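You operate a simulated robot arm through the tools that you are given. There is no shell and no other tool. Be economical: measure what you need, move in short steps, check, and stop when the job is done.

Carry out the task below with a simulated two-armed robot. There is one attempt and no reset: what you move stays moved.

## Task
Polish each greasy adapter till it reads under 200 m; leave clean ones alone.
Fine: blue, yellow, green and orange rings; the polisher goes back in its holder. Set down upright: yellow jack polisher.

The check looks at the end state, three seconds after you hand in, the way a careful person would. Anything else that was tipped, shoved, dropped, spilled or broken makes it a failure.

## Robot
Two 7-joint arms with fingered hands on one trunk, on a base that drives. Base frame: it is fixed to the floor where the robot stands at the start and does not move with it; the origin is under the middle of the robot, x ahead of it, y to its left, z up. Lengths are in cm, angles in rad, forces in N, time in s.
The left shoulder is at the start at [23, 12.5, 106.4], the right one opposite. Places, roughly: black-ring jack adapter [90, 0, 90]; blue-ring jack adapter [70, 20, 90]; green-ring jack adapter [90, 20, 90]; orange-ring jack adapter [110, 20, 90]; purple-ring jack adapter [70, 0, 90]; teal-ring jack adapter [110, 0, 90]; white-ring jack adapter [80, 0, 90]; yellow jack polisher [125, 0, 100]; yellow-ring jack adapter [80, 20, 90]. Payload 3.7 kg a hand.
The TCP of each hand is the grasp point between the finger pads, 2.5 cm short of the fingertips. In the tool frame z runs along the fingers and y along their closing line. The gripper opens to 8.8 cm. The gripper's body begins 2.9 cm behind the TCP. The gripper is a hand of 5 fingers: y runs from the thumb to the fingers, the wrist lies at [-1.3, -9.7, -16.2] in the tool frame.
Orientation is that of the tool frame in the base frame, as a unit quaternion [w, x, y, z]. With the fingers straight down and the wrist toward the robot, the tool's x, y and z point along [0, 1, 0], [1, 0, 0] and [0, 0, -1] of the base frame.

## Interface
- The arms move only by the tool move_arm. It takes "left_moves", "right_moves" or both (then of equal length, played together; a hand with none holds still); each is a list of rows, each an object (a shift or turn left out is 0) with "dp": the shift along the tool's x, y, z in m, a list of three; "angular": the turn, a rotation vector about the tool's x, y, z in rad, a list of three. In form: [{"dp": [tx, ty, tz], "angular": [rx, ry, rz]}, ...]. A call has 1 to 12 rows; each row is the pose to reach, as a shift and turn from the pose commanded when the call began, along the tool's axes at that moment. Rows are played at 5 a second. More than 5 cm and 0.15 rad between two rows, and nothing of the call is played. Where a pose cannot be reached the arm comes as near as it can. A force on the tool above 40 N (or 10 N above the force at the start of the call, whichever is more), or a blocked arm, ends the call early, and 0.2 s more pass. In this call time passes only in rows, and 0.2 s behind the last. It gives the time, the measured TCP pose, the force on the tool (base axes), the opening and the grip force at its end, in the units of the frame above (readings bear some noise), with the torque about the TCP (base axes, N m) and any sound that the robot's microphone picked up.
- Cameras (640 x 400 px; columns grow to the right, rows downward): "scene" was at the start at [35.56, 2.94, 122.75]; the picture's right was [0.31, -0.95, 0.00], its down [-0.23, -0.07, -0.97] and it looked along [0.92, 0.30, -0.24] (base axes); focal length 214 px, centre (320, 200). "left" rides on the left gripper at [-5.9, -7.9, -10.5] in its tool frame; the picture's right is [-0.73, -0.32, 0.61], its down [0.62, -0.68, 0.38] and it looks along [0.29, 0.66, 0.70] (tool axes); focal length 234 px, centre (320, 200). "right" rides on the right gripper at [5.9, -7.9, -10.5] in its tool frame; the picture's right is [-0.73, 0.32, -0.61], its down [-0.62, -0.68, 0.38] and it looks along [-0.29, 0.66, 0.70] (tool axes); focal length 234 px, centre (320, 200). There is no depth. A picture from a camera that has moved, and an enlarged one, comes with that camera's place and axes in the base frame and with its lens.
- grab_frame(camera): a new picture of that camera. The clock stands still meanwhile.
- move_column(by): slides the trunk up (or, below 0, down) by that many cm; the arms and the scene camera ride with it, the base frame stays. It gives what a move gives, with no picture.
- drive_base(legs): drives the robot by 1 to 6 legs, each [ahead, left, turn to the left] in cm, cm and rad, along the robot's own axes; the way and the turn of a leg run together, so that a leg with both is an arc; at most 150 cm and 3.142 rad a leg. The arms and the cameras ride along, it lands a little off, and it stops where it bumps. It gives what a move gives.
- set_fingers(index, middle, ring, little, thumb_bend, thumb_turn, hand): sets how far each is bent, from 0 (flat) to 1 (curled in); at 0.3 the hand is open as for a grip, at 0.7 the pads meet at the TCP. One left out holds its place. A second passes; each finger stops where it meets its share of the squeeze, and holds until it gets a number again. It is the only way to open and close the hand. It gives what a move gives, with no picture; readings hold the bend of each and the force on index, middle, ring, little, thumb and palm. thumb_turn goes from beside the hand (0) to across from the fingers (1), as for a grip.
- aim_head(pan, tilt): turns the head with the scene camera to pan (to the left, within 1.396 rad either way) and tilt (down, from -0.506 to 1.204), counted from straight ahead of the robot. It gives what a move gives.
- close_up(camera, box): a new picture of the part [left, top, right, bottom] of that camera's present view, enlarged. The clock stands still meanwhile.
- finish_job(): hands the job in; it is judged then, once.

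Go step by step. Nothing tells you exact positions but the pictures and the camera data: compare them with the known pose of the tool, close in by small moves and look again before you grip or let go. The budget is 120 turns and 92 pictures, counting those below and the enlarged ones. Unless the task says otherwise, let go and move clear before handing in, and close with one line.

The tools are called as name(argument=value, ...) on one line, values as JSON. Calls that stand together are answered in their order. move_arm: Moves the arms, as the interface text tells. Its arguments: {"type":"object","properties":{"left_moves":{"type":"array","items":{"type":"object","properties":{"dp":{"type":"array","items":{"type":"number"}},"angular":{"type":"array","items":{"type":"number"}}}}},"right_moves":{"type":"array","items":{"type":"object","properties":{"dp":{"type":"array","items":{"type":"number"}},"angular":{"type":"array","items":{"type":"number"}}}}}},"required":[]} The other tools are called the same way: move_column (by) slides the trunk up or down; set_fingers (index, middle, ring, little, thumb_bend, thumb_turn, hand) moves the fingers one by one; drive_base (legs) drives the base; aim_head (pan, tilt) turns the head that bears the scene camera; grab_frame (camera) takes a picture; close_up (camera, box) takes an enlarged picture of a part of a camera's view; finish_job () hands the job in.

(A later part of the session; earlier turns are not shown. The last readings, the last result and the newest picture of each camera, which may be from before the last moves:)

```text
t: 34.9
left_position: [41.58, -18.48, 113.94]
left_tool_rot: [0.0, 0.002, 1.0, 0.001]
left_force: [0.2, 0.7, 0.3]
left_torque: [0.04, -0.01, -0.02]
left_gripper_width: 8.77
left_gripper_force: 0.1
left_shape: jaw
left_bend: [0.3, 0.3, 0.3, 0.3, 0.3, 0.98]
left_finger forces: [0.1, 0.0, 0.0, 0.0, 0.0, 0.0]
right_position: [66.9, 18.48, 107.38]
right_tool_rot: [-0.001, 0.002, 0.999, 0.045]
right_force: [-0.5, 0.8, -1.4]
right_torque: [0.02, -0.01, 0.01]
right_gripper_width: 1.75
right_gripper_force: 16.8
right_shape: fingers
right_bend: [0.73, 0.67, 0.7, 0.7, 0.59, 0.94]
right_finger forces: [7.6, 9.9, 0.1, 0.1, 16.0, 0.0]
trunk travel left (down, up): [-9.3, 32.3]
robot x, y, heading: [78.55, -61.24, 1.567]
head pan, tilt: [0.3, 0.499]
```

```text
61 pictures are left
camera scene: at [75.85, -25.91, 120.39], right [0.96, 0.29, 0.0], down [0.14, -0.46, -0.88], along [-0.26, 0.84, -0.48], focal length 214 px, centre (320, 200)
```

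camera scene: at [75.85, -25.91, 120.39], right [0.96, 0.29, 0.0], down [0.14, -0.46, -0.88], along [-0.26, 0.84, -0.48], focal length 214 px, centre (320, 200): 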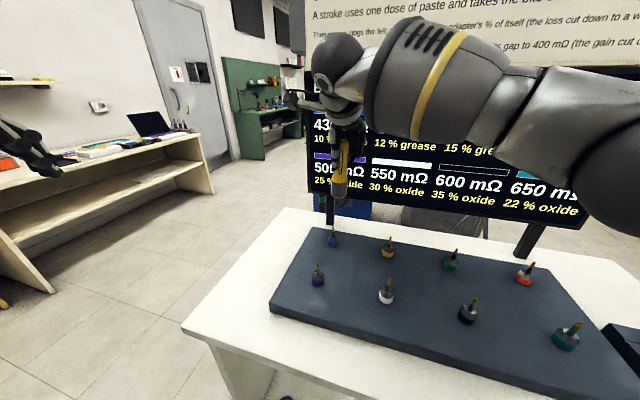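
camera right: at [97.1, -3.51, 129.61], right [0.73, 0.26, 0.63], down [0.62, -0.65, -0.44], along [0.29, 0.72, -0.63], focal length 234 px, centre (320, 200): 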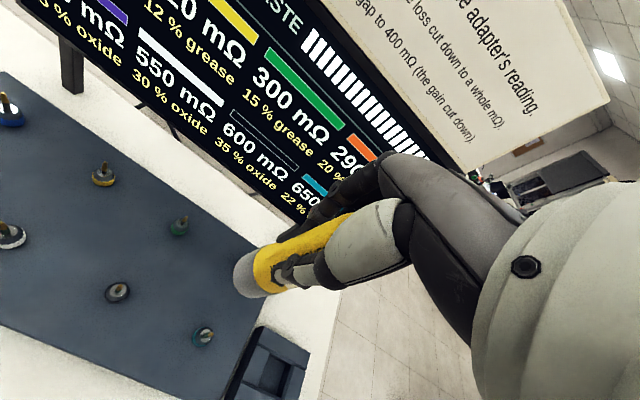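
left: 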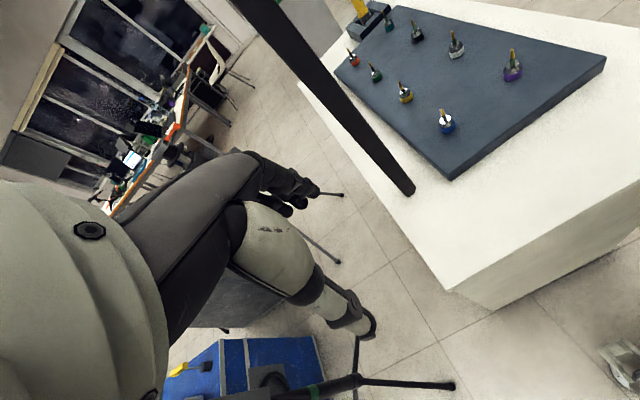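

close_up(camera="scene", box=[285, 110, 395, 260])

grab_frame(camera="right")

```text
2.67 times, centred on (340, 185) of scene
camera zoom: at [75.85, -25.91, 120.39], right [0.96, 0.29, 0.0], down [0.14, -0.46, -0.88], along [-0.26, 0.84, -0.48], focal length 572 px, centre (267, 240)
```

zoom: 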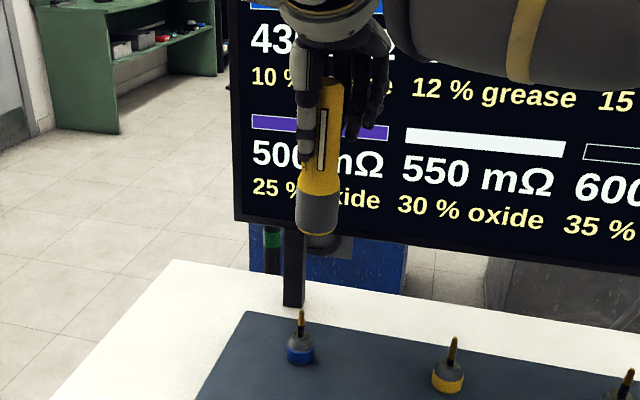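

```text
59 pictures are left
camera right: at [61.02, 9.73, 116.85], right [0.73, 0.26, 0.63], down [0.62, -0.65, -0.44], along [0.29, 0.72, -0.63], focal length 234 px, centre (320, 200)
```

right: 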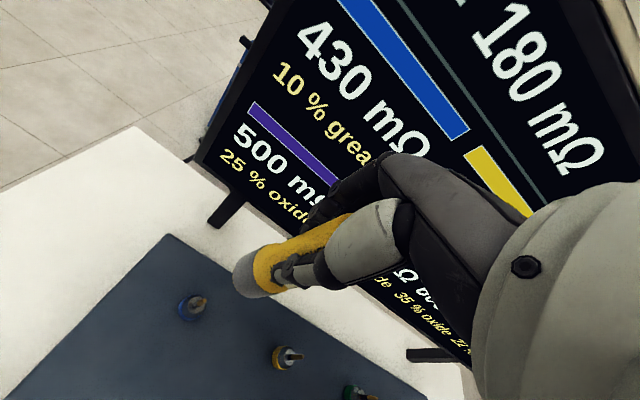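

The pin tip of blue is at about [65.9, 17.7, 88.3] and the polisher's mouth at [66.6, 18.8, 96.3], leaning slightly in x. I'll straighten it, centre it and lower to just above the pin.

move_arm(right_moves=[{"dp": [0.008, -0.006, 0.0], "angular": [0.015, -0.035, 0]}, {"dp": [0.015, -0.0075, 0.0], "angular": [0.03, -0.07, 0]}, {"dp": [0.015, -0.0105, 0.03], "angular": [0.03, -0.07, 0]}, {"dp": [0.015, -0.0133, 0.062], "angular": [0.03, -0.07, 0]}])

close_up(camera="scene", box=[285, 110, 395, 260])

grab_frame(camera="right")

```text
t: 35.9
left_position: [41.51, -18.52, 114.08]
left_tool_rot: [0.0, 0.002, 1.0, 0.0]
left_force: [0.3, 0.4, 0.4]
left_torque: [0.0, 0.0, -0.04]
left_gripper_width: 8.77
left_gripper_force: 0.0
left_shape: jaw
left_bend: [0.3, 0.3, 0.3, 0.3, 0.3, 0.98]
left_finger forces: [0.0, 0.0, 0.1, 0.1, 0.0, 0.0]
right_position: [65.28, 18.01, 100.85]
right_tool_rot: [0.036, 0.003, 0.999, 0.03]
right_force: [0.2, -0.5, -1.2]
right_torque: [0.01, -0.02, -0.02]
right_gripper_width: 1.78
right_gripper_force: 16.9
right_shape: fingers
right_bend: [0.73, 0.67, 0.7, 0.7, 0.59, 0.94]
right_finger forces: [7.6, 10.0, 0.0, 0.0, 15.8, 0.0]
trunk travel left (down, up): [-9.3, 32.3]
robot x, y, heading: [78.47, -61.57, 1.567]
head pan, tilt: [0.3, 0.499]
```

```text
2.67 times, centred on (340, 185) of scene
camera zoom: at [75.84, -25.87, 120.36], right [0.96, 0.29, 0.0], down [0.14, -0.46, -0.88], along [-0.26, 0.84, -0.48], focal length 572 px, centre (267, 240)
```

zoom: 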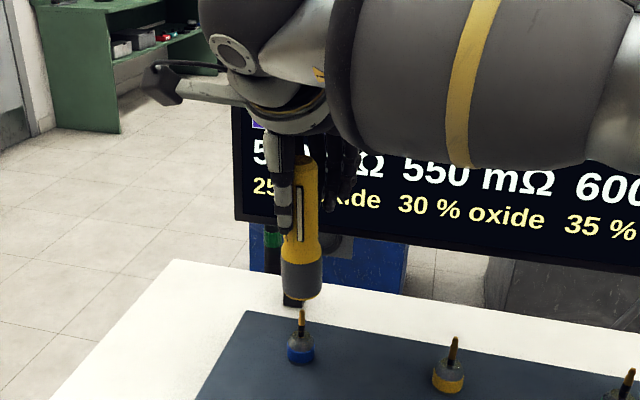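

```text
57 pictures are left
camera right: at [58.75, 9.36, 110.25], right [0.68, 0.28, 0.67], down [0.65, -0.66, -0.38], along [0.34, 0.69, -0.63], focal length 234 px, centre (320, 200)
```

right: 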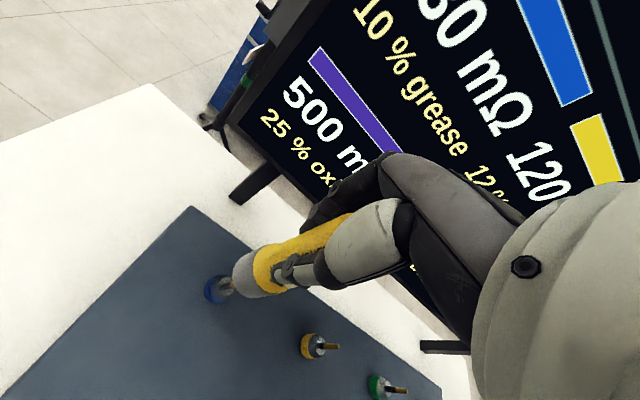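

The mouth is at [65.9, 17.4, 90.6], right over blue's pin and upright. I'll lower straight down 5 cm.

move_arm(right_moves=[{"dp": [0.0007, -0.0006, 0.01]}, {"dp": [0.0014, -0.0012, 0.02]}, {"dp": [0.0022, -0.0018, 0.03]}, {"dp": [0.0029, -0.0024, 0.04]}, {"dp": [0.0036, -0.003, 0.05]}])

grab_frame(camera="scene")

close_up(camera="scene", box=[285, 110, 395, 260])

```text
t: 37.1
left_position: [41.54, -18.52, 114.02]
left_tool_rot: [0.0, 0.001, 1.0, 0.0]
left_force: [0.1, 0.4, 0.1]
left_torque: [0.02, -0.03, 0.05]
left_gripper_width: 8.75
left_gripper_force: 0.0
left_shape: jaw
left_bend: [0.3, 0.3, 0.3, 0.3, 0.3, 0.98]
left_finger forces: [0.0, 0.0, 0.0, 0.1, 0.1, 0.1]
right_position: [65.41, 17.9, 95.97]
right_tool_rot: [0.035, 0.004, 0.999, 0.029]
right_force: [-0.4, -0.3, -0.7]
right_torque: [0.03, 0.01, 0.0]
right_gripper_width: 1.76
right_gripper_force: 16.8
right_shape: fingers
right_bend: [0.73, 0.67, 0.7, 0.7, 0.59, 0.94]
right_finger forces: [7.6, 10.0, 0.1, 0.1, 15.8, 0.0]
trunk travel left (down, up): [-9.3, 32.3]
robot x, y, heading: [78.28, -61.32, 1.566]
head pan, tilt: [0.3, 0.499]
```

```text
56 pictures are left
camera scene: at [75.85, -25.9, 120.37], right [0.96, 0.29, 0.0], down [0.14, -0.46, -0.88], along [-0.26, 0.84, -0.48], focal length 214 px, centre (320, 200)
```

scene: 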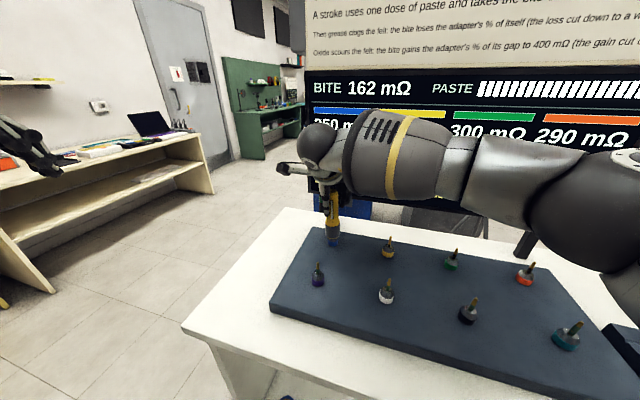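

```text
2.67 times, centred on (340, 185) of scene
camera zoom: at [75.85, -25.9, 120.37], right [0.96, 0.29, 0.0], down [0.14, -0.46, -0.88], along [-0.26, 0.84, -0.48], focal length 572 px, centre (267, 240)
```

zoom: 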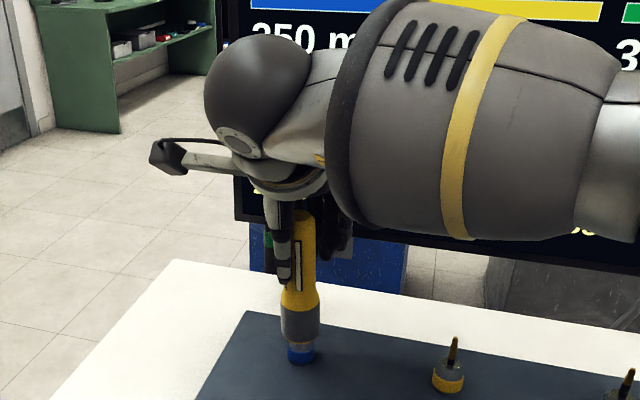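

The stroke counted: bite 162 and blue 250, as calculated. I'll lift clear and take the second stroke.

move_arm(right_moves=[{"dp": [-0.0014, 0.0012, -0.02]}, {"dp": [-0.0029, 0.0024, -0.04]}, {"dp": [-0.0043, 0.0036, -0.06]}])

grab_frame(camera="scene")

```text
t: 37.9
left_position: [41.55, -18.59, 114.03]
left_tool_rot: [0.0, 0.001, 1.0, 0.001]
left_force: [0.1, -0.4, -0.8]
left_torque: [0.01, 0.0, -0.04]
left_gripper_width: 8.75
left_gripper_force: 0.0
left_shape: jaw
left_bend: [0.3, 0.3, 0.3, 0.3, 0.3, 0.98]
left_finger forces: [0.0, 0.0, 0.0, 0.1, 0.1, 0.0]
right_position: [65.34, 17.82, 101.98]
right_tool_rot: [0.035, 0.003, 0.999, 0.031]
right_force: [0.4, 0.5, -1.0]
right_torque: [-0.02, -0.01, -0.01]
right_gripper_width: 1.77
right_gripper_force: 16.8
right_shape: fingers
right_bend: [0.73, 0.67, 0.7, 0.7, 0.59, 0.94]
right_finger forces: [7.6, 9.9, 0.0, 0.0, 15.9, 0.0]
trunk travel left (down, up): [-9.3, 32.3]
robot x, y, heading: [78.48, -61.53, 1.563]
head pan, tilt: [0.3, 0.499]
```

```text
54 pictures are left
camera scene: at [75.85, -25.96, 120.4], right [0.96, 0.29, 0.0], down [0.14, -0.46, -0.88], along [-0.26, 0.84, -0.48], focal length 214 px, centre (320, 200)
```

scene: 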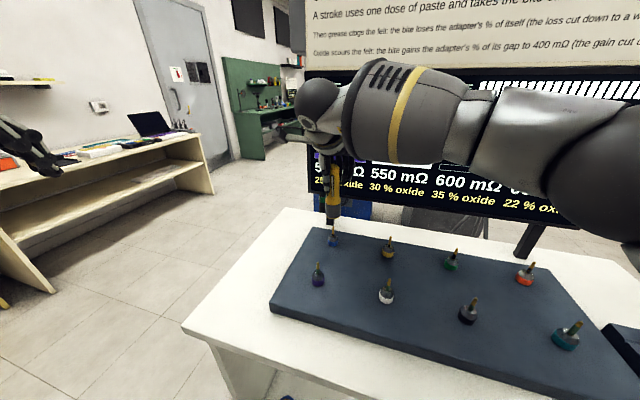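

Clear of the pin and the adapter hasn't moved. Down again by 6 cm.

move_arm(right_moves=[{"dp": [0.0007, -0.0006, 0.01]}, {"dp": [0.0014, -0.0012, 0.02]}, {"dp": [0.0022, -0.0018, 0.03]}, {"dp": [0.0029, -0.0024, 0.04]}, {"dp": [0.0036, -0.003, 0.05]}, {"dp": [0.0043, -0.0036, 0.06]}])

grab_frame(camera="scene")

```text
t: 39.3
left_position: [41.57, -18.49, 114.0]
left_tool_rot: [0.0, 0.002, 1.0, 0.0]
left_force: [0.3, 0.6, 0.4]
left_torque: [0.0, -0.01, -0.03]
left_gripper_width: 8.77
left_gripper_force: 0.0
left_shape: jaw
left_bend: [0.3, 0.3, 0.3, 0.3, 0.3, 0.98]
left_finger forces: [0.0, 0.0, 0.1, 0.0, 0.0, 0.0]
right_position: [65.38, 17.85, 95.96]
right_tool_rot: [0.035, 0.003, 0.999, 0.03]
right_force: [-0.1, -0.1, -1.4]
right_torque: [0.02, 0.02, 0.01]
right_gripper_width: 1.75
right_gripper_force: 16.5
right_shape: fingers
right_bend: [0.73, 0.67, 0.7, 0.7, 0.59, 0.94]
right_finger forces: [7.6, 9.8, 0.0, 0.0, 15.9, 0.0]
trunk travel left (down, up): [-9.3, 32.3]
robot x, y, heading: [78.52, -61.39, 1.57]
head pan, tilt: [0.3, 0.499]
```

```text
53 pictures are left
camera scene: at [75.85, -25.9, 120.38], right [0.96, 0.29, 0.0], down [0.14, -0.46, -0.88], along [-0.26, 0.84, -0.48], focal length 214 px, centre (320, 200)
```

scene: 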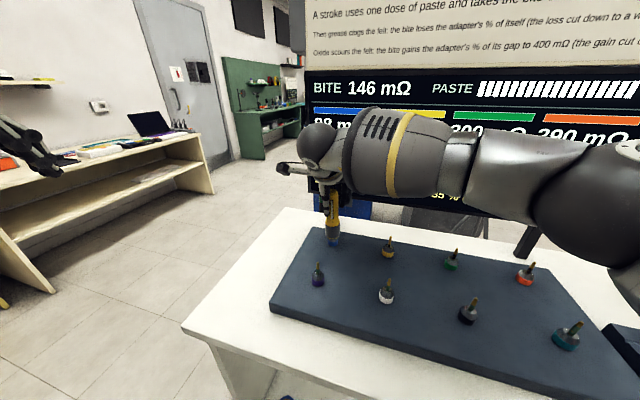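

Bite 146 and blue 88, so blue is done. I'll lift 9 cm and move 28 cm along the row to above green.

move_arm(right_moves=[{"dp": [-0.0022, 0.0018, -0.03]}, {"dp": [-0.0043, 0.0036, -0.06]}, {"dp": [-0.0065, 0.0054, -0.09]}, {"dp": [-0.0467, 0.0057, -0.087]}, {"dp": [-0.0869, 0.006, -0.084]}, {"dp": [-0.1272, 0.0063, -0.081]}, {"dp": [-0.1674, 0.0066, -0.0782]}, {"dp": [-0.2076, 0.0069, -0.0753]}, {"dp": [-0.2478, 0.0072, -0.0724]}, {"dp": [-0.288, 0.0074, -0.0695]}])

aim_head(pan=-0.3, tilt=0.5)

grab_frame(camera="scene")

grab_frame(camera="right")

```text
t: 41.5
left_position: [41.72, -18.65, 114.11]
left_tool_rot: [0.0, 0.001, 1.0, 0.001]
left_force: [0.5, -0.4, 0.3]
left_torque: [-0.02, -0.01, -0.02]
left_gripper_width: 8.78
left_gripper_force: 0.1
left_shape: jaw
left_bend: [0.3, 0.3, 0.3, 0.3, 0.3, 0.98]
left_finger forces: [0.0, 0.0, 0.0, 0.1, 0.0, 0.0]
right_position: [93.77, 17.94, 104.97]
right_tool_rot: [0.035, 0.004, 0.999, 0.031]
right_force: [-0.1, 0.0, -1.3]
right_torque: [0.02, 0.0, -0.01]
right_gripper_width: 1.74
right_gripper_force: 16.8
right_shape: fingers
right_bend: [0.73, 0.72, 0.7, 0.7, 0.59, 0.94]
right_finger forces: [7.4, 9.8, 0.0, 0.1, 15.7, 0.0]
trunk travel left (down, up): [-9.3, 32.3]
robot x, y, heading: [78.36, -61.28, 1.567]
head pan, tilt: [0.3, 0.499]
```

```text
t: 42.5
left_position: [41.56, -18.6, 114.04]
left_tool_rot: [0.0, 0.002, 1.0, 0.0]
left_force: [0.2, 0.8, 1.1]
left_torque: [-0.03, -0.03, 0.0]
left_gripper_width: 8.8
left_gripper_force: 0.0
left_shape: jaw
left_bend: [0.3, 0.3, 0.3, 0.3, 0.3, 0.98]
left_finger forces: [0.0, 0.1, 0.0, 0.0, 0.0, 0.0]
right_position: [93.62, 17.92, 104.82]
right_tool_rot: [0.035, 0.003, 0.999, 0.03]
right_force: [0.3, 0.3, -1.8]
right_torque: [0.02, 0.0, 0.0]
right_gripper_width: 1.7
right_gripper_force: 16.4
right_shape: fingers
right_bend: [0.73, 0.72, 0.7, 0.7, 0.59, 0.94]
right_finger forces: [7.5, 9.9, 0.0, 0.0, 15.6, 0.0]
trunk travel left (down, up): [-9.3, 32.3]
robot x, y, heading: [78.08, -61.37, 1.569]
head pan, tilt: [-0.3, 0.499]
```

```text
52 pictures are left
camera scene: at [81.22, -25.93, 120.38], right [0.95, -0.3, 0.0], down [-0.14, -0.46, -0.88], along [0.26, 0.84, -0.48], focal length 214 px, centre (320, 200)
```

scene: 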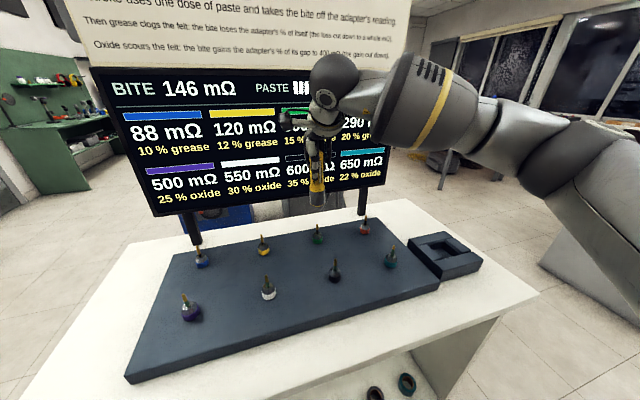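

```text
51 pictures are left
camera right: at [87.02, 9.39, 114.21], right [0.68, 0.28, 0.67], down [0.65, -0.66, -0.38], along [0.34, 0.69, -0.63], focal length 234 px, centre (320, 200)
```

right: 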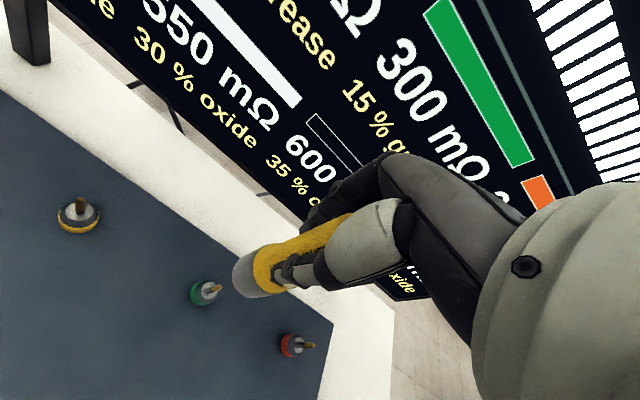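

Blue reads 88. I'll check the alignment over green from the head camera.

close_up(camera="scene", box=[270, 120, 380, 260])

```text
2.86 times, centred on (325, 190) of scene
camera zoom: at [81.22, -25.93, 120.38], right [0.95, -0.3, 0.0], down [-0.14, -0.46, -0.88], along [0.26, 0.84, -0.48], focal length 613 px, centre (306, 229)
```

zoom: 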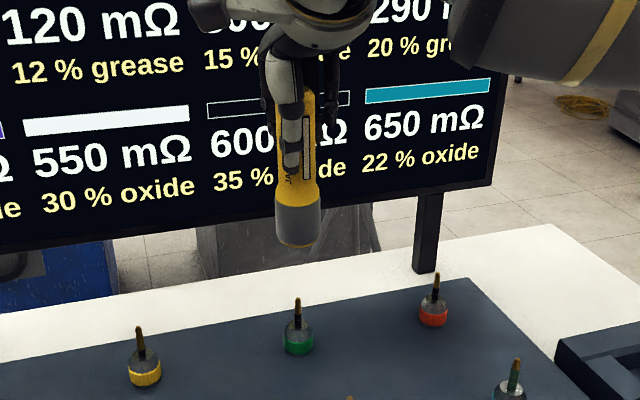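

Aligned with green; lowering 8.9 cm for one stroke.

move_arm(right_moves=[{"dp": [0.0014, -0.0027, 0.02]}, {"dp": [0.0029, -0.0039, 0.04]}, {"dp": [0.0036, -0.0045, 0.05]}, {"dp": [0.0043, -0.0051, 0.06]}, {"dp": [0.005, -0.0057, 0.07]}, {"dp": [0.0057, -0.0063, 0.08]}, {"dp": [0.0064, -0.0069, 0.0893]}])

grab_frame(camera="scene")

```text
t: 44.1
left_position: [41.53, -18.65, 113.98]
left_tool_rot: [0.0, 0.002, 1.0, 0.0]
left_force: [-0.4, 0.4, 0.9]
left_torque: [0.0, 0.01, 0.01]
left_gripper_width: 8.75
left_gripper_force: 0.1
left_shape: jaw
left_bend: [0.3, 0.3, 0.3, 0.3, 0.3, 0.98]
left_finger forces: [0.1, 0.0, 0.0, 0.1, 0.1, 0.0]
right_position: [93.6, 17.81, 95.91]
right_tool_rot: [0.035, 0.003, 0.999, 0.029]
right_force: [0.9, 0.2, -1.3]
right_torque: [-0.01, 0.02, -0.01]
right_gripper_width: 1.72
right_gripper_force: 16.3
right_shape: fingers
right_bend: [0.73, 0.72, 0.7, 0.7, 0.59, 0.94]
right_finger forces: [7.5, 9.9, 0.0, 0.1, 15.7, 0.0]
trunk travel left (down, up): [-9.3, 32.3]
robot x, y, heading: [78.31, -61.3, 1.568]
head pan, tilt: [-0.3, 0.499]
```

```text
49 pictures are left
camera scene: at [81.24, -25.92, 120.37], right [0.95, -0.3, 0.0], down [-0.14, -0.46, -0.88], along [0.26, 0.84, -0.48], focal length 214 px, centre (320, 200)
```

scene: 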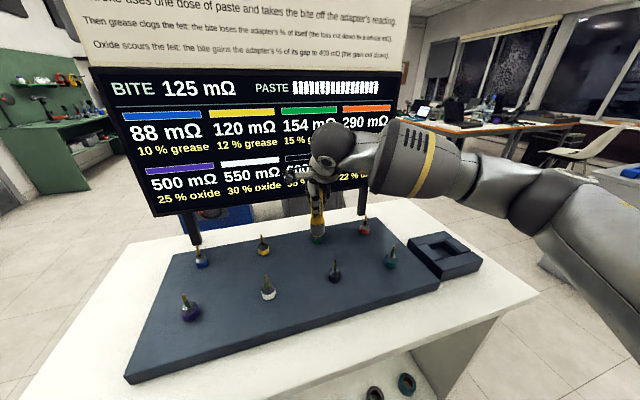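

Green is 154 and bite 125. Now up 8 cm and 14 cm along to orange.

move_arm(right_moves=[{"dp": [-0.0029, 0.0024, -0.04]}, {"dp": [-0.0057, 0.0048, -0.08]}, {"dp": [-0.0407, 0.005, -0.0772]}, {"dp": [-0.0757, 0.0052, -0.0747]}, {"dp": [-0.1107, 0.0053, -0.0722]}, {"dp": [-0.1455, 0.0054, -0.0696]}])

close_up(camera="scene", box=[310, 120, 420, 260])

grab_frame(camera="right")

```text
t: 45.5
left_position: [41.49, -18.56, 114.09]
left_tool_rot: [0.0, 0.002, 1.0, 0.001]
left_force: [0.3, 0.0, 0.1]
left_torque: [-0.02, -0.05, -0.03]
left_gripper_width: 8.76
left_gripper_force: 0.1
left_shape: jaw
left_bend: [0.3, 0.3, 0.3, 0.3, 0.3, 0.98]
left_finger forces: [0.0, 0.0, 0.1, 0.0, 0.0, 0.0]
right_position: [107.81, 17.84, 104.01]
right_tool_rot: [0.035, 0.004, 0.999, 0.03]
right_force: [-0.1, -0.2, -1.1]
right_torque: [-0.01, -0.02, 0.05]
right_gripper_width: 1.75
right_gripper_force: 16.5
right_shape: fingers
right_bend: [0.74, 0.72, 0.7, 0.7, 0.59, 0.94]
right_finger forces: [7.4, 9.8, 0.0, 0.1, 15.5, 0.0]
trunk travel left (down, up): [-9.3, 32.3]
robot x, y, heading: [78.19, -61.18, 1.568]
head pan, tilt: [-0.3, 0.499]
```

```text
2.86 times, centred on (365, 190) of scene
camera zoom: at [81.28, -25.95, 120.39], right [0.95, -0.3, 0.0], down [-0.14, -0.46, -0.88], along [0.26, 0.84, -0.48], focal length 613 px, centre (191, 229)
```

zoom: 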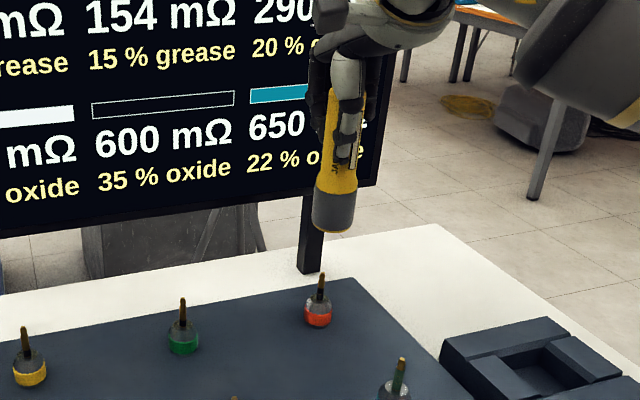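

```text
47 pictures are left
camera right: at [101.2, 9.26, 113.3], right [0.68, 0.28, 0.68], down [0.65, -0.66, -0.38], along [0.34, 0.69, -0.63], focal length 234 px, centre (320, 200)
```

right: 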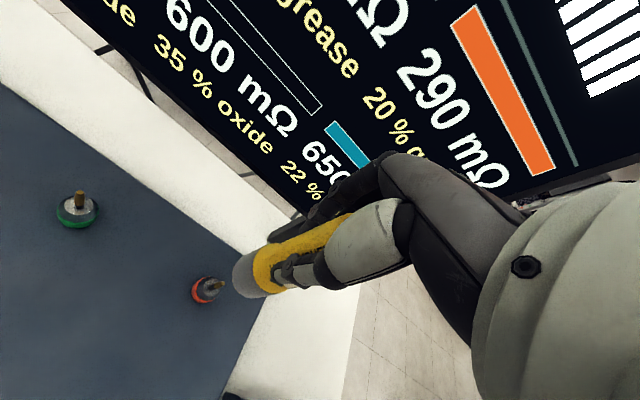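

Nearly aligned over orange; I'll nudge 2 mm and lower 8 cm.

move_arm(right_moves=[{"dp": [0.0034, -0.0002, 0.02]}, {"dp": [0.0049, -0.0014, 0.04]}, {"dp": [0.0056, -0.002, 0.05]}, {"dp": [0.0063, -0.0026, 0.06]}, {"dp": [0.007, -0.0032, 0.07]}, {"dp": [0.0077, -0.0038, 0.0803]}])

grab_frame(camera="scene")

```text
t: 46.9
left_position: [41.66, -18.55, 114.0]
left_tool_rot: [0.0, 0.002, 1.0, 0.0]
left_force: [0.4, -0.5, -0.9]
left_torque: [-0.01, 0.0, 0.01]
left_gripper_width: 8.78
left_gripper_force: 0.1
left_shape: jaw
left_bend: [0.3, 0.3, 0.3, 0.3, 0.3, 0.98]
left_finger forces: [0.0, 0.1, 0.0, 0.0, 0.1, 0.0]
right_position: [107.41, 17.84, 95.85]
right_tool_rot: [0.035, 0.003, 0.999, 0.029]
right_force: [0.2, -0.4, -2.1]
right_torque: [0.01, 0.02, 0.05]
right_gripper_width: 1.73
right_gripper_force: 16.5
right_shape: fingers
right_bend: [0.74, 0.72, 0.7, 0.7, 0.59, 0.94]
right_finger forces: [7.3, 9.9, 0.0, 0.1, 15.6, 0.1]
trunk travel left (down, up): [-9.3, 32.3]
robot x, y, heading: [78.41, -61.49, 1.568]
head pan, tilt: [-0.3, 0.499]
```

```text
46 pictures are left
camera scene: at [81.24, -25.92, 120.38], right [0.95, -0.3, 0.0], down [-0.14, -0.46, -0.88], along [0.26, 0.84, -0.48], focal length 214 px, centre (320, 200)
```

scene: 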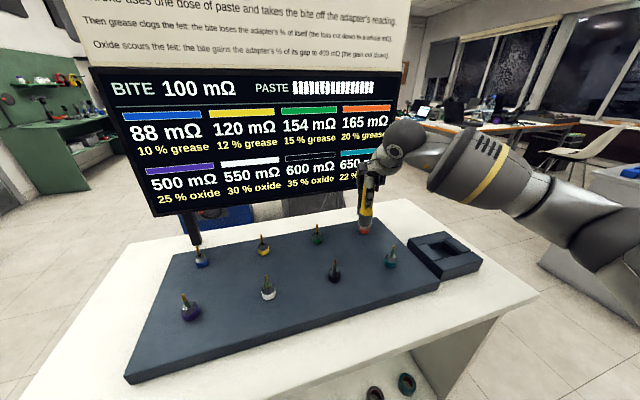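

All four read under 200: 88, 120, 154 and 165. I'll lift 10 cm and carry the polisher to hover over its holder.

move_arm(right_moves=[{"dp": [-0.0025, 0.002, -0.035]}, {"dp": [-0.005, 0.004, -0.07]}, {"dp": [-0.0072, 0.006, -0.0996]}, {"dp": [-0.0387, -0.0186, -0.0988]}, {"dp": [-0.0703, -0.0432, -0.098]}, {"dp": [-0.1018, -0.0679, -0.0973]}, {"dp": [-0.1334, -0.0925, -0.0965]}, {"dp": [-0.1649, -0.1171, -0.0957]}])

aim_head(pan=-0.7, tilt=0.6)

grab_frame(camera="scene")

grab_frame(camera="right")

```text
t: 48.7
left_position: [41.59, -18.68, 113.99]
left_tool_rot: [0.001, 0.002, 1.0, 0.001]
left_force: [-0.1, -0.8, -0.2]
left_torque: [-0.03, -0.01, 0.02]
left_gripper_width: 8.77
left_gripper_force: 0.2
left_shape: jaw
left_bend: [0.3, 0.3, 0.3, 0.3, 0.3, 0.98]
left_finger forces: [0.0, 0.1, 0.0, 0.0, 0.0, 0.1]
right_position: [123.04, 5.48, 105.86]
right_tool_rot: [0.035, 0.003, 0.999, 0.03]
right_force: [-0.1, 0.2, -0.9]
right_torque: [0.02, 0.02, -0.01]
right_gripper_width: 1.7
right_gripper_force: 16.1
right_shape: fingers
right_bend: [0.74, 0.72, 0.7, 0.7, 0.59, 0.94]
right_finger forces: [7.4, 10.1, 0.1, 0.0, 15.5, 0.0]
trunk travel left (down, up): [-9.3, 32.3]
robot x, y, heading: [78.27, -61.32, 1.57]
head pan, tilt: [-0.3, 0.499]
```

```text
t: 49.5
left_position: [41.46, -18.58, 113.98]
left_tool_rot: [0.0, 0.002, 1.0, 0.0]
left_force: [-0.7, 0.8, 0.2]
left_torque: [-0.02, 0.05, 0.0]
left_gripper_width: 8.79
left_gripper_force: 0.1
left_shape: jaw
left_bend: [0.3, 0.3, 0.3, 0.3, 0.3, 0.98]
left_finger forces: [0.0, 0.0, 0.0, 0.1, 0.2, 0.0]
right_position: [123.05, 5.57, 105.73]
right_tool_rot: [0.035, 0.004, 0.999, 0.029]
right_force: [1.4, -0.8, -1.7]
right_torque: [-0.02, -0.02, 0.0]
right_gripper_width: 1.7
right_gripper_force: 16.8
right_shape: fingers
right_bend: [0.74, 0.72, 0.7, 0.7, 0.59, 0.94]
right_finger forces: [7.4, 10.0, 0.0, 0.0, 15.4, 0.0]
trunk travel left (down, up): [-9.3, 32.3]
robot x, y, heading: [78.21, -61.32, 1.57]
head pan, tilt: [-0.7, 0.6]
```

```text
45 pictures are left
camera scene: at [84.23, -27.87, 119.48], right [0.76, -0.65, 0.0], down [-0.36, -0.43, -0.83], along [0.53, 0.63, -0.56], focal length 214 px, centre (320, 200)
```

scene: 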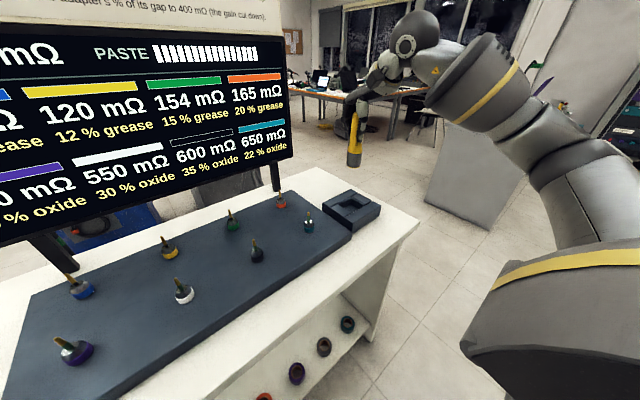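

```text
44 pictures are left
camera right: at [116.38, -2.96, 115.08], right [0.68, 0.28, 0.67], down [0.65, -0.66, -0.38], along [0.34, 0.69, -0.63], focal length 234 px, centre (320, 200)
```

right: 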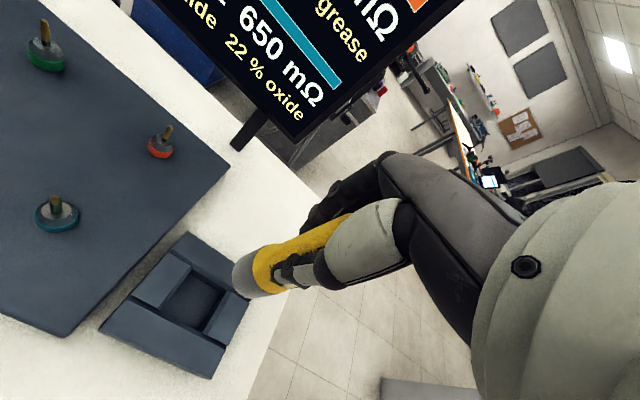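

close_up(camera="scene", box=[300, 90, 410, 250])

close_up(camera="right", box=[90, 215, 310, 385])

```text
2.50 times, centred on (355, 170) of scene
camera zoom: at [84.23, -27.87, 119.48], right [0.76, -0.65, 0.0], down [-0.36, -0.43, -0.83], along [0.53, 0.63, -0.56], focal length 536 px, centre (232, 275)
```

zoom: 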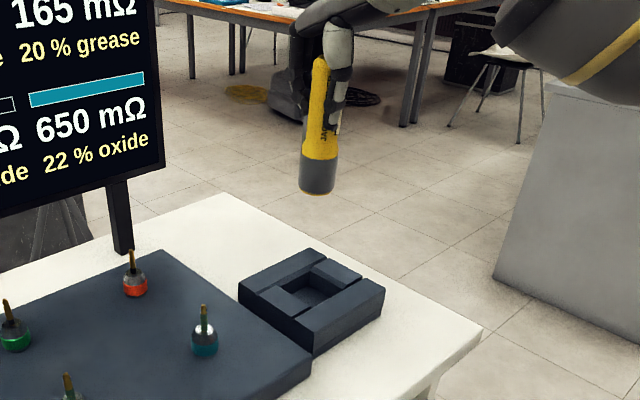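

```text
2.35 times, centred on (200, 300) of right
camera zoom: at [116.38, -2.96, 115.08], right [0.68, 0.28, 0.67], down [0.65, -0.66, -0.38], along [0.34, 0.69, -0.63], focal length 551 px, centre (602, -35)
```

zoom: 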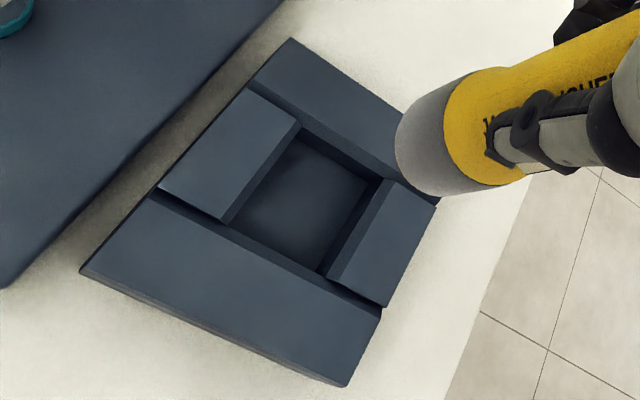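

The pocket centre is about [123.7, 4.5] and the polisher's mouth [123.5, 5.1], leaning a bit toward -y. I'll straighten it, shift over the pocket and lower halfway.

move_arm(right_moves=[{"dp": [-0.003, -0.012, 0.0], "angular": [-0.055, 0, 0]}, {"dp": [-0.0005, -0.0141, 0.035], "angular": [-0.055, 0, 0]}, {"dp": [0.0019, -0.0162, 0.0692], "angular": [-0.055, 0, 0]}])

close_up(camera="scene", box=[300, 110, 410, 230])

close_up(camera="right", box=[150, 205, 370, 375])

```text
t: 50.4
left_position: [41.56, -18.5, 114.12]
left_tool_rot: [0.0, 0.002, 1.0, 0.0]
left_force: [0.5, 0.3, 0.1]
left_torque: [-0.02, -0.04, 0.0]
left_gripper_width: 8.75
left_gripper_force: 0.0
left_shape: jaw
left_bend: [0.3, 0.3, 0.3, 0.3, 0.3, 0.98]
left_finger forces: [0.0, 0.0, 0.0, 0.0, 0.0, 0.0]
right_position: [123.43, 4.37, 98.89]
right_tool_rot: [0.035, 0.002, 0.998, 0.057]
right_force: [0.4, 0.2, -0.8]
right_torque: [0.02, -0.03, 0.01]
right_gripper_width: 1.69
right_gripper_force: 16.8
right_shape: fingers
right_bend: [0.74, 0.72, 0.7, 0.7, 0.59, 0.94]
right_finger forces: [7.2, 10.1, 0.1, 0.0, 15.5, 0.0]
trunk travel left (down, up): [-9.3, 32.3]
robot x, y, heading: [78.29, -61.35, 1.566]
head pan, tilt: [-0.7, 0.6]
```

```text
3.33 times, centred on (355, 170) of scene
camera zoom: at [84.24, -27.88, 119.48], right [0.76, -0.65, 0.0], down [-0.37, -0.43, -0.83], along [0.53, 0.63, -0.57], focal length 715 px, centre (203, 300)
```

zoom: 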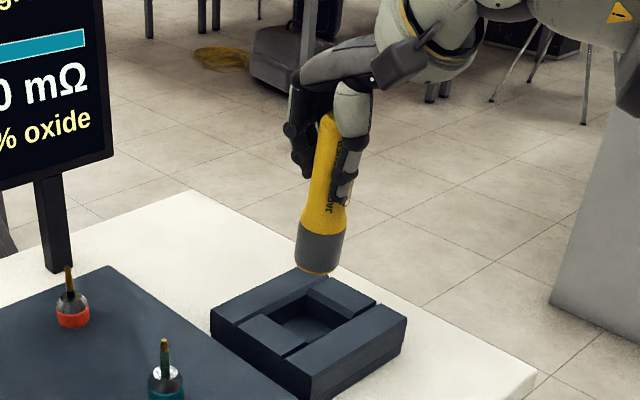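

```text
2.35 times, centred on (260, 290) of right
camera zoom: at [116.84, -4.74, 107.65], right [0.68, 0.24, 0.69], down [0.65, -0.64, -0.42], along [0.34, 0.73, -0.59], focal length 551 px, centre (461, -12)
```

zoom: 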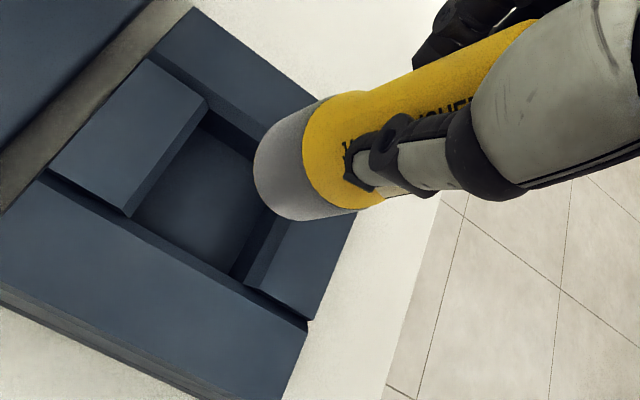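

Upright and over the pocket. I'll lower slowly, down to 7 cm, with the force guard watching.

move_arm(right_moves=[{"dp": [0.0009, -0.0043, 0.02]}, {"dp": [0.0023, -0.0066, 0.0396]}, {"dp": [0.003, -0.0077, 0.0495]}, {"dp": [0.0037, -0.0088, 0.0594]}, {"dp": [0.004, -0.0094, 0.0643]}, {"dp": [0.0044, -0.01, 0.0692]}])

close_up(camera="scene", box=[300, 110, 410, 230])

```text
t: 51.8
left_position: [41.59, -18.59, 114.12]
left_tool_rot: [0.0, 0.002, 1.0, 0.001]
left_force: [-0.2, 0.5, 0.4]
left_torque: [0.03, -0.01, 0.02]
left_gripper_width: 8.76
left_gripper_force: 0.1
left_shape: jaw
left_bend: [0.3, 0.3, 0.3, 0.3, 0.3, 0.98]
left_finger forces: [0.0, 0.0, 0.0, 0.0, 0.0, 0.0]
right_position: [123.53, 4.21, 91.77]
right_tool_rot: [0.034, 0.002, 0.998, 0.056]
right_force: [0.6, -0.1, -1.4]
right_torque: [0.01, -0.03, 0.0]
right_gripper_width: 1.69
right_gripper_force: 16.2
right_shape: fingers
right_bend: [0.74, 0.72, 0.7, 0.7, 0.59, 0.94]
right_finger forces: [7.3, 10.0, 0.0, 0.1, 15.4, 0.0]
trunk travel left (down, up): [-9.3, 32.3]
robot x, y, heading: [78.54, -61.44, 1.568]
head pan, tilt: [-0.7, 0.6]
```

```text
3.33 times, centred on (355, 170) of scene
camera zoom: at [84.24, -27.87, 119.47], right [0.76, -0.65, 0.0], down [-0.37, -0.43, -0.82], along [0.53, 0.63, -0.57], focal length 715 px, centre (203, 300)
```

zoom: 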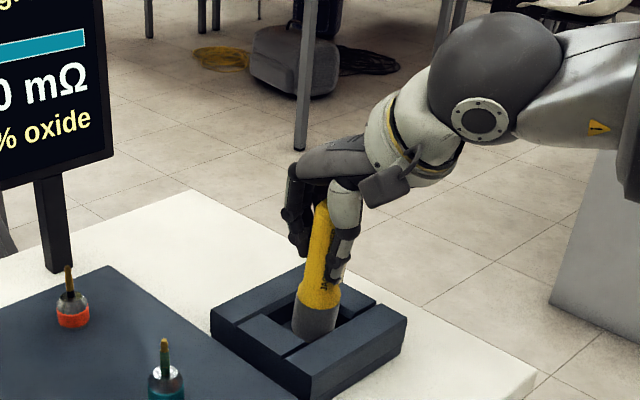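

It's inside the pocket and still hanging. I'll lower in millimetre steps until the holder takes its weight.

move_arm(right_moves=[{"dp": [0.0001, -0.0002, 0.002]}, {"dp": [0.0002, -0.0004, 0.004]}])

```text
t: 52.4
left_position: [41.53, -18.58, 113.96]
left_tool_rot: [0.0, 0.002, 1.0, -0.001]
left_force: [0.0, -0.3, 0.5]
left_torque: [0.02, -0.01, 0.01]
left_gripper_width: 8.74
left_gripper_force: 0.2
left_shape: jaw
left_bend: [0.3, 0.3, 0.3, 0.3, 0.3, 0.98]
left_finger forces: [0.0, 0.1, 0.0, 0.1, 0.0, 0.0]
right_position: [123.5, 3.97, 91.47]
right_tool_rot: [0.036, 0.001, 0.998, 0.058]
right_force: [0.3, 0.0, -0.9]
right_torque: [0.01, 0.02, 0.03]
right_gripper_width: 1.68
right_gripper_force: 16.0
right_shape: fingers
right_bend: [0.74, 0.72, 0.7, 0.7, 0.59, 0.94]
right_finger forces: [7.3, 10.3, 0.1, 0.1, 15.5, 0.0]
trunk travel left (down, up): [-9.3, 32.3]
robot x, y, heading: [78.2, -61.1, 1.571]
head pan, tilt: [-0.7, 0.6]
```

move_arm(right_moves=[{"dp": [0.0001, -0.0001, 0.001]}, {"dp": [0.0001, -0.0002, 0.002]}, {"dp": [0.0002, -0.0003, 0.003]}])

close_up(camera="scene", box=[330, 140, 410, 220])

```text
t: 53.1
left_position: [41.45, -18.61, 113.98]
left_tool_rot: [0.0, 0.001, 1.0, 0.001]
left_force: [-0.4, -0.6, 0.0]
left_torque: [-0.01, -0.03, 0.03]
left_gripper_width: 8.77
left_gripper_force: 0.0
left_shape: jaw
left_bend: [0.3, 0.3, 0.3, 0.3, 0.3, 0.98]
left_finger forces: [0.0, 0.0, 0.1, 0.0, 0.1, 0.0]
right_position: [123.47, 4.09, 91.45]
right_tool_rot: [0.036, 0.003, 0.998, 0.061]
right_force: [1.6, 0.6, 10.9]
right_torque: [-0.06, 0.0, -0.02]
right_gripper_width: 1.66
right_gripper_force: 17.9
right_shape: fingers
right_bend: [0.74, 0.72, 0.7, 0.7, 0.59, 0.94]
right_finger forces: [8.0, 12.7, 0.0, 0.1, 16.1, 0.0]
trunk travel left (down, up): [-9.3, 32.3]
robot x, y, heading: [78.4, -61.41, 1.57]
head pan, tilt: [-0.7, 0.6]
```

```text
5.00 times, centred on (370, 180) of scene
camera zoom: at [84.17, -28.0, 119.54], right [0.76, -0.65, 0.0], down [-0.36, -0.43, -0.83], along [0.53, 0.63, -0.56], focal length 1072 px, centre (70, 300)
```

zoom: 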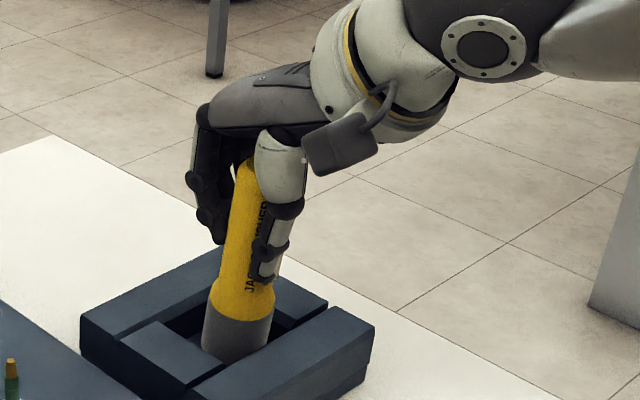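

It's seated. I'll ease off 2 mm so the pressure drops, then open the hand gently in two steps.

move_arm(right_moves=[{"dp": [-0.0001, 0.0003, -0.0025]}])

set_fingers(hand="right", index=0.58, middle=0.58, ring=0.5, little=0.5, thumb_bend=0.54)

close_up(camera="scene", box=[330, 140, 410, 220])

```text
t: 53.5
left_position: [41.41, -18.59, 114.05]
left_tool_rot: [0.0, 0.002, 1.0, 0.0]
left_force: [0.7, 0.3, -0.1]
left_torque: [-0.01, 0.0, 0.01]
left_gripper_width: 8.77
left_gripper_force: 0.1
left_shape: jaw
left_bend: [0.3, 0.3, 0.3, 0.3, 0.3, 0.98]
left_finger forces: [0.1, 0.1, 0.1, 0.0, 0.1, 0.0]
right_position: [123.46, 4.1, 91.45]
right_tool_rot: [0.036, 0.002, 0.998, 0.058]
right_force: [2.4, 2.2, 7.7]
right_torque: [0.05, -0.03, -0.01]
right_gripper_width: 1.68
right_gripper_force: 18.8
right_shape: fingers
right_bend: [0.74, 0.72, 0.7, 0.7, 0.59, 0.94]
right_finger forces: [8.3, 13.0, 0.0, 0.1, 16.4, 0.1]
trunk travel left (down, up): [-9.3, 32.3]
robot x, y, heading: [78.52, -61.46, 1.568]
head pan, tilt: [-0.7, 0.6]
```

```text
t: 54.5
left_position: [41.54, -18.53, 114.06]
left_tool_rot: [0.0, 0.001, 1.0, 0.001]
left_force: [0.2, -0.2, 0.0]
left_torque: [0.01, 0.03, 0.02]
left_gripper_width: 8.75
left_gripper_force: 0.1
left_shape: jaw
left_bend: [0.3, 0.3, 0.3, 0.3, 0.3, 0.98]
left_finger forces: [0.0, 0.0, 0.1, 0.0, 0.0, 0.0]
right_position: [123.46, 4.07, 91.45]
right_tool_rot: [0.036, 0.003, 0.998, 0.058]
right_force: [-0.1, -0.8, -0.4]
right_torque: [-0.02, 0.0, 0.0]
right_gripper_width: 2.95
right_gripper_force: 0.1
right_shape: fingers
right_bend: [0.57, 0.57, 0.5, 0.5, 0.54, 0.97]
right_finger forces: [0.0, 0.0, 0.1, 0.0, 0.0, 0.1]
trunk travel left (down, up): [-9.3, 32.3]
robot x, y, heading: [78.49, -61.17, 1.567]
head pan, tilt: [-0.7, 0.6]
```

```text
5.00 times, centred on (370, 180) of scene
camera zoom: at [84.23, -27.89, 119.48], right [0.76, -0.65, 0.0], down [-0.37, -0.43, -0.83], along [0.53, 0.63, -0.56], focal length 1072 px, centre (70, 300)
```

zoom: 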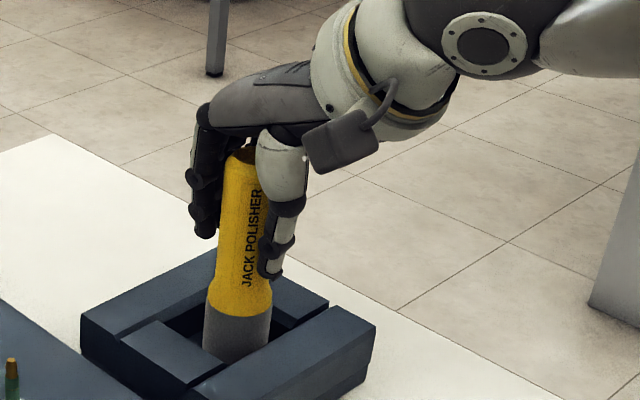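

Released and free of force; opening fully now.

set_fingers(hand="right", index=0.3, middle=0.3, ring=0.3, little=0.3, thumb_bend=0.3)

close_up(camera="scene", box=[330, 140, 410, 220])

grab_frame(camera="right")

```text
t: 55.5
left_position: [41.64, -18.57, 114.01]
left_tool_rot: [0.001, 0.001, 1.0, -0.001]
left_force: [-0.4, 0.0, 0.2]
left_torque: [0.01, -0.01, 0.01]
left_gripper_width: 8.81
left_gripper_force: 0.0
left_shape: jaw
left_bend: [0.3, 0.3, 0.3, 0.3, 0.3, 0.98]
left_finger forces: [0.0, 0.0, 0.0, 0.0, 0.1, 0.0]
right_position: [123.5, 4.09, 91.37]
right_tool_rot: [0.035, 0.002, 0.998, 0.057]
right_force: [-0.2, -0.5, -0.2]
right_torque: [0.0, 0.03, -0.01]
right_gripper_width: 8.46
right_gripper_force: 0.0
right_shape: fingers
right_bend: [0.3, 0.3, 0.3, 0.3, 0.3, 0.97]
right_finger forces: [0.0, 0.0, 0.0, 0.0, 0.0, 0.0]
trunk travel left (down, up): [-9.3, 32.3]
robot x, y, heading: [78.33, -61.49, 1.567]
head pan, tilt: [-0.7, 0.6]
```

```text
5.00 times, centred on (370, 180) of scene
camera zoom: at [84.23, -27.89, 119.48], right [0.76, -0.65, 0.0], down [-0.37, -0.43, -0.83], along [0.53, 0.63, -0.56], focal length 1072 px, centre (70, 300)
```

zoom: 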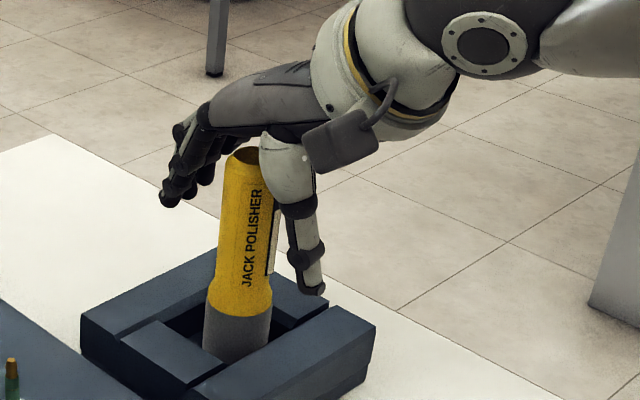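

```text
35 pictures are left
camera right: at [116.93, -4.99, 100.21], right [0.68, 0.24, 0.69], down [0.65, -0.64, -0.41], along [0.34, 0.73, -0.59], focal length 234 px, centre (320, 200)
```

right: 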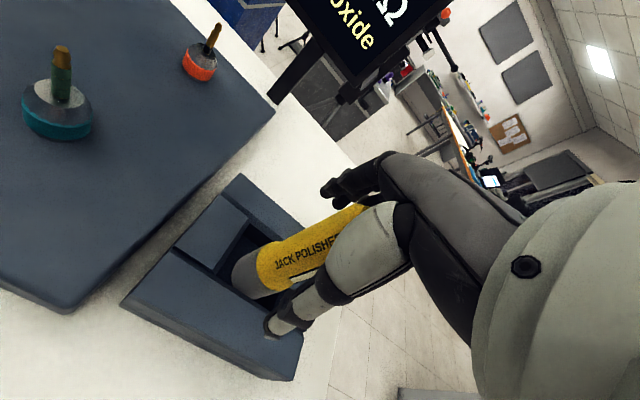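

Hand open; the polisher stands in the pocket, perhaps leaning on the palm. I'll raise the hand straight up a little and look again.

move_arm(right_moves=[{"dp": [-0.0007, 0.0011, -0.0099]}, {"dp": [-0.0014, 0.0023, -0.0198]}, {"dp": [-0.0021, 0.0034, -0.0297]}])

close_up(camera="scene", box=[330, 140, 410, 220])

```text
t: 56.4
left_position: [41.51, -18.61, 113.96]
left_tool_rot: [0.0, 0.003, 1.0, 0.0]
left_force: [0.6, 0.0, 0.7]
left_torque: [0.01, 0.02, 0.0]
left_gripper_width: 8.77
left_gripper_force: 0.1
left_shape: jaw
left_bend: [0.3, 0.3, 0.3, 0.3, 0.3, 0.98]
left_finger forces: [0.1, 0.1, 0.0, 0.0, 0.1, 0.1]
right_position: [123.48, 4.13, 94.35]
right_tool_rot: [0.035, 0.002, 0.998, 0.058]
right_force: [-0.1, -0.1, -0.2]
right_torque: [0.0, -0.01, -0.01]
right_gripper_width: 8.45
right_gripper_force: 0.1
right_shape: fingers
right_bend: [0.3, 0.3, 0.3, 0.3, 0.3, 0.97]
right_finger forces: [0.0, 0.1, 0.1, 0.0, 0.0, 0.1]
trunk travel left (down, up): [-9.3, 32.3]
robot x, y, heading: [78.43, -61.37, 1.57]
head pan, tilt: [-0.7, 0.6]
```

```text
5.00 times, centred on (370, 180) of scene
camera zoom: at [84.22, -27.9, 119.48], right [0.76, -0.65, 0.0], down [-0.37, -0.43, -0.83], along [0.53, 0.63, -0.56], focal length 1072 px, centre (70, 300)
```

zoom: 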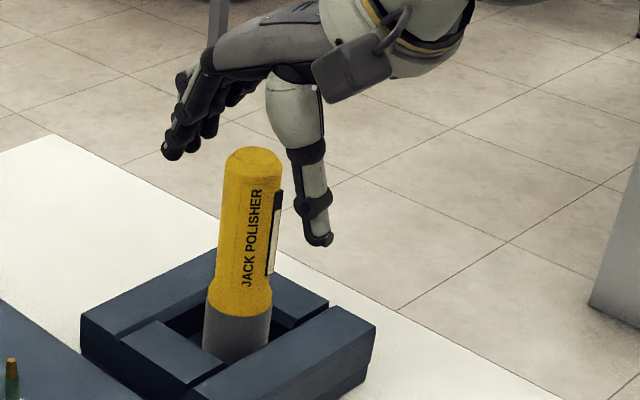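

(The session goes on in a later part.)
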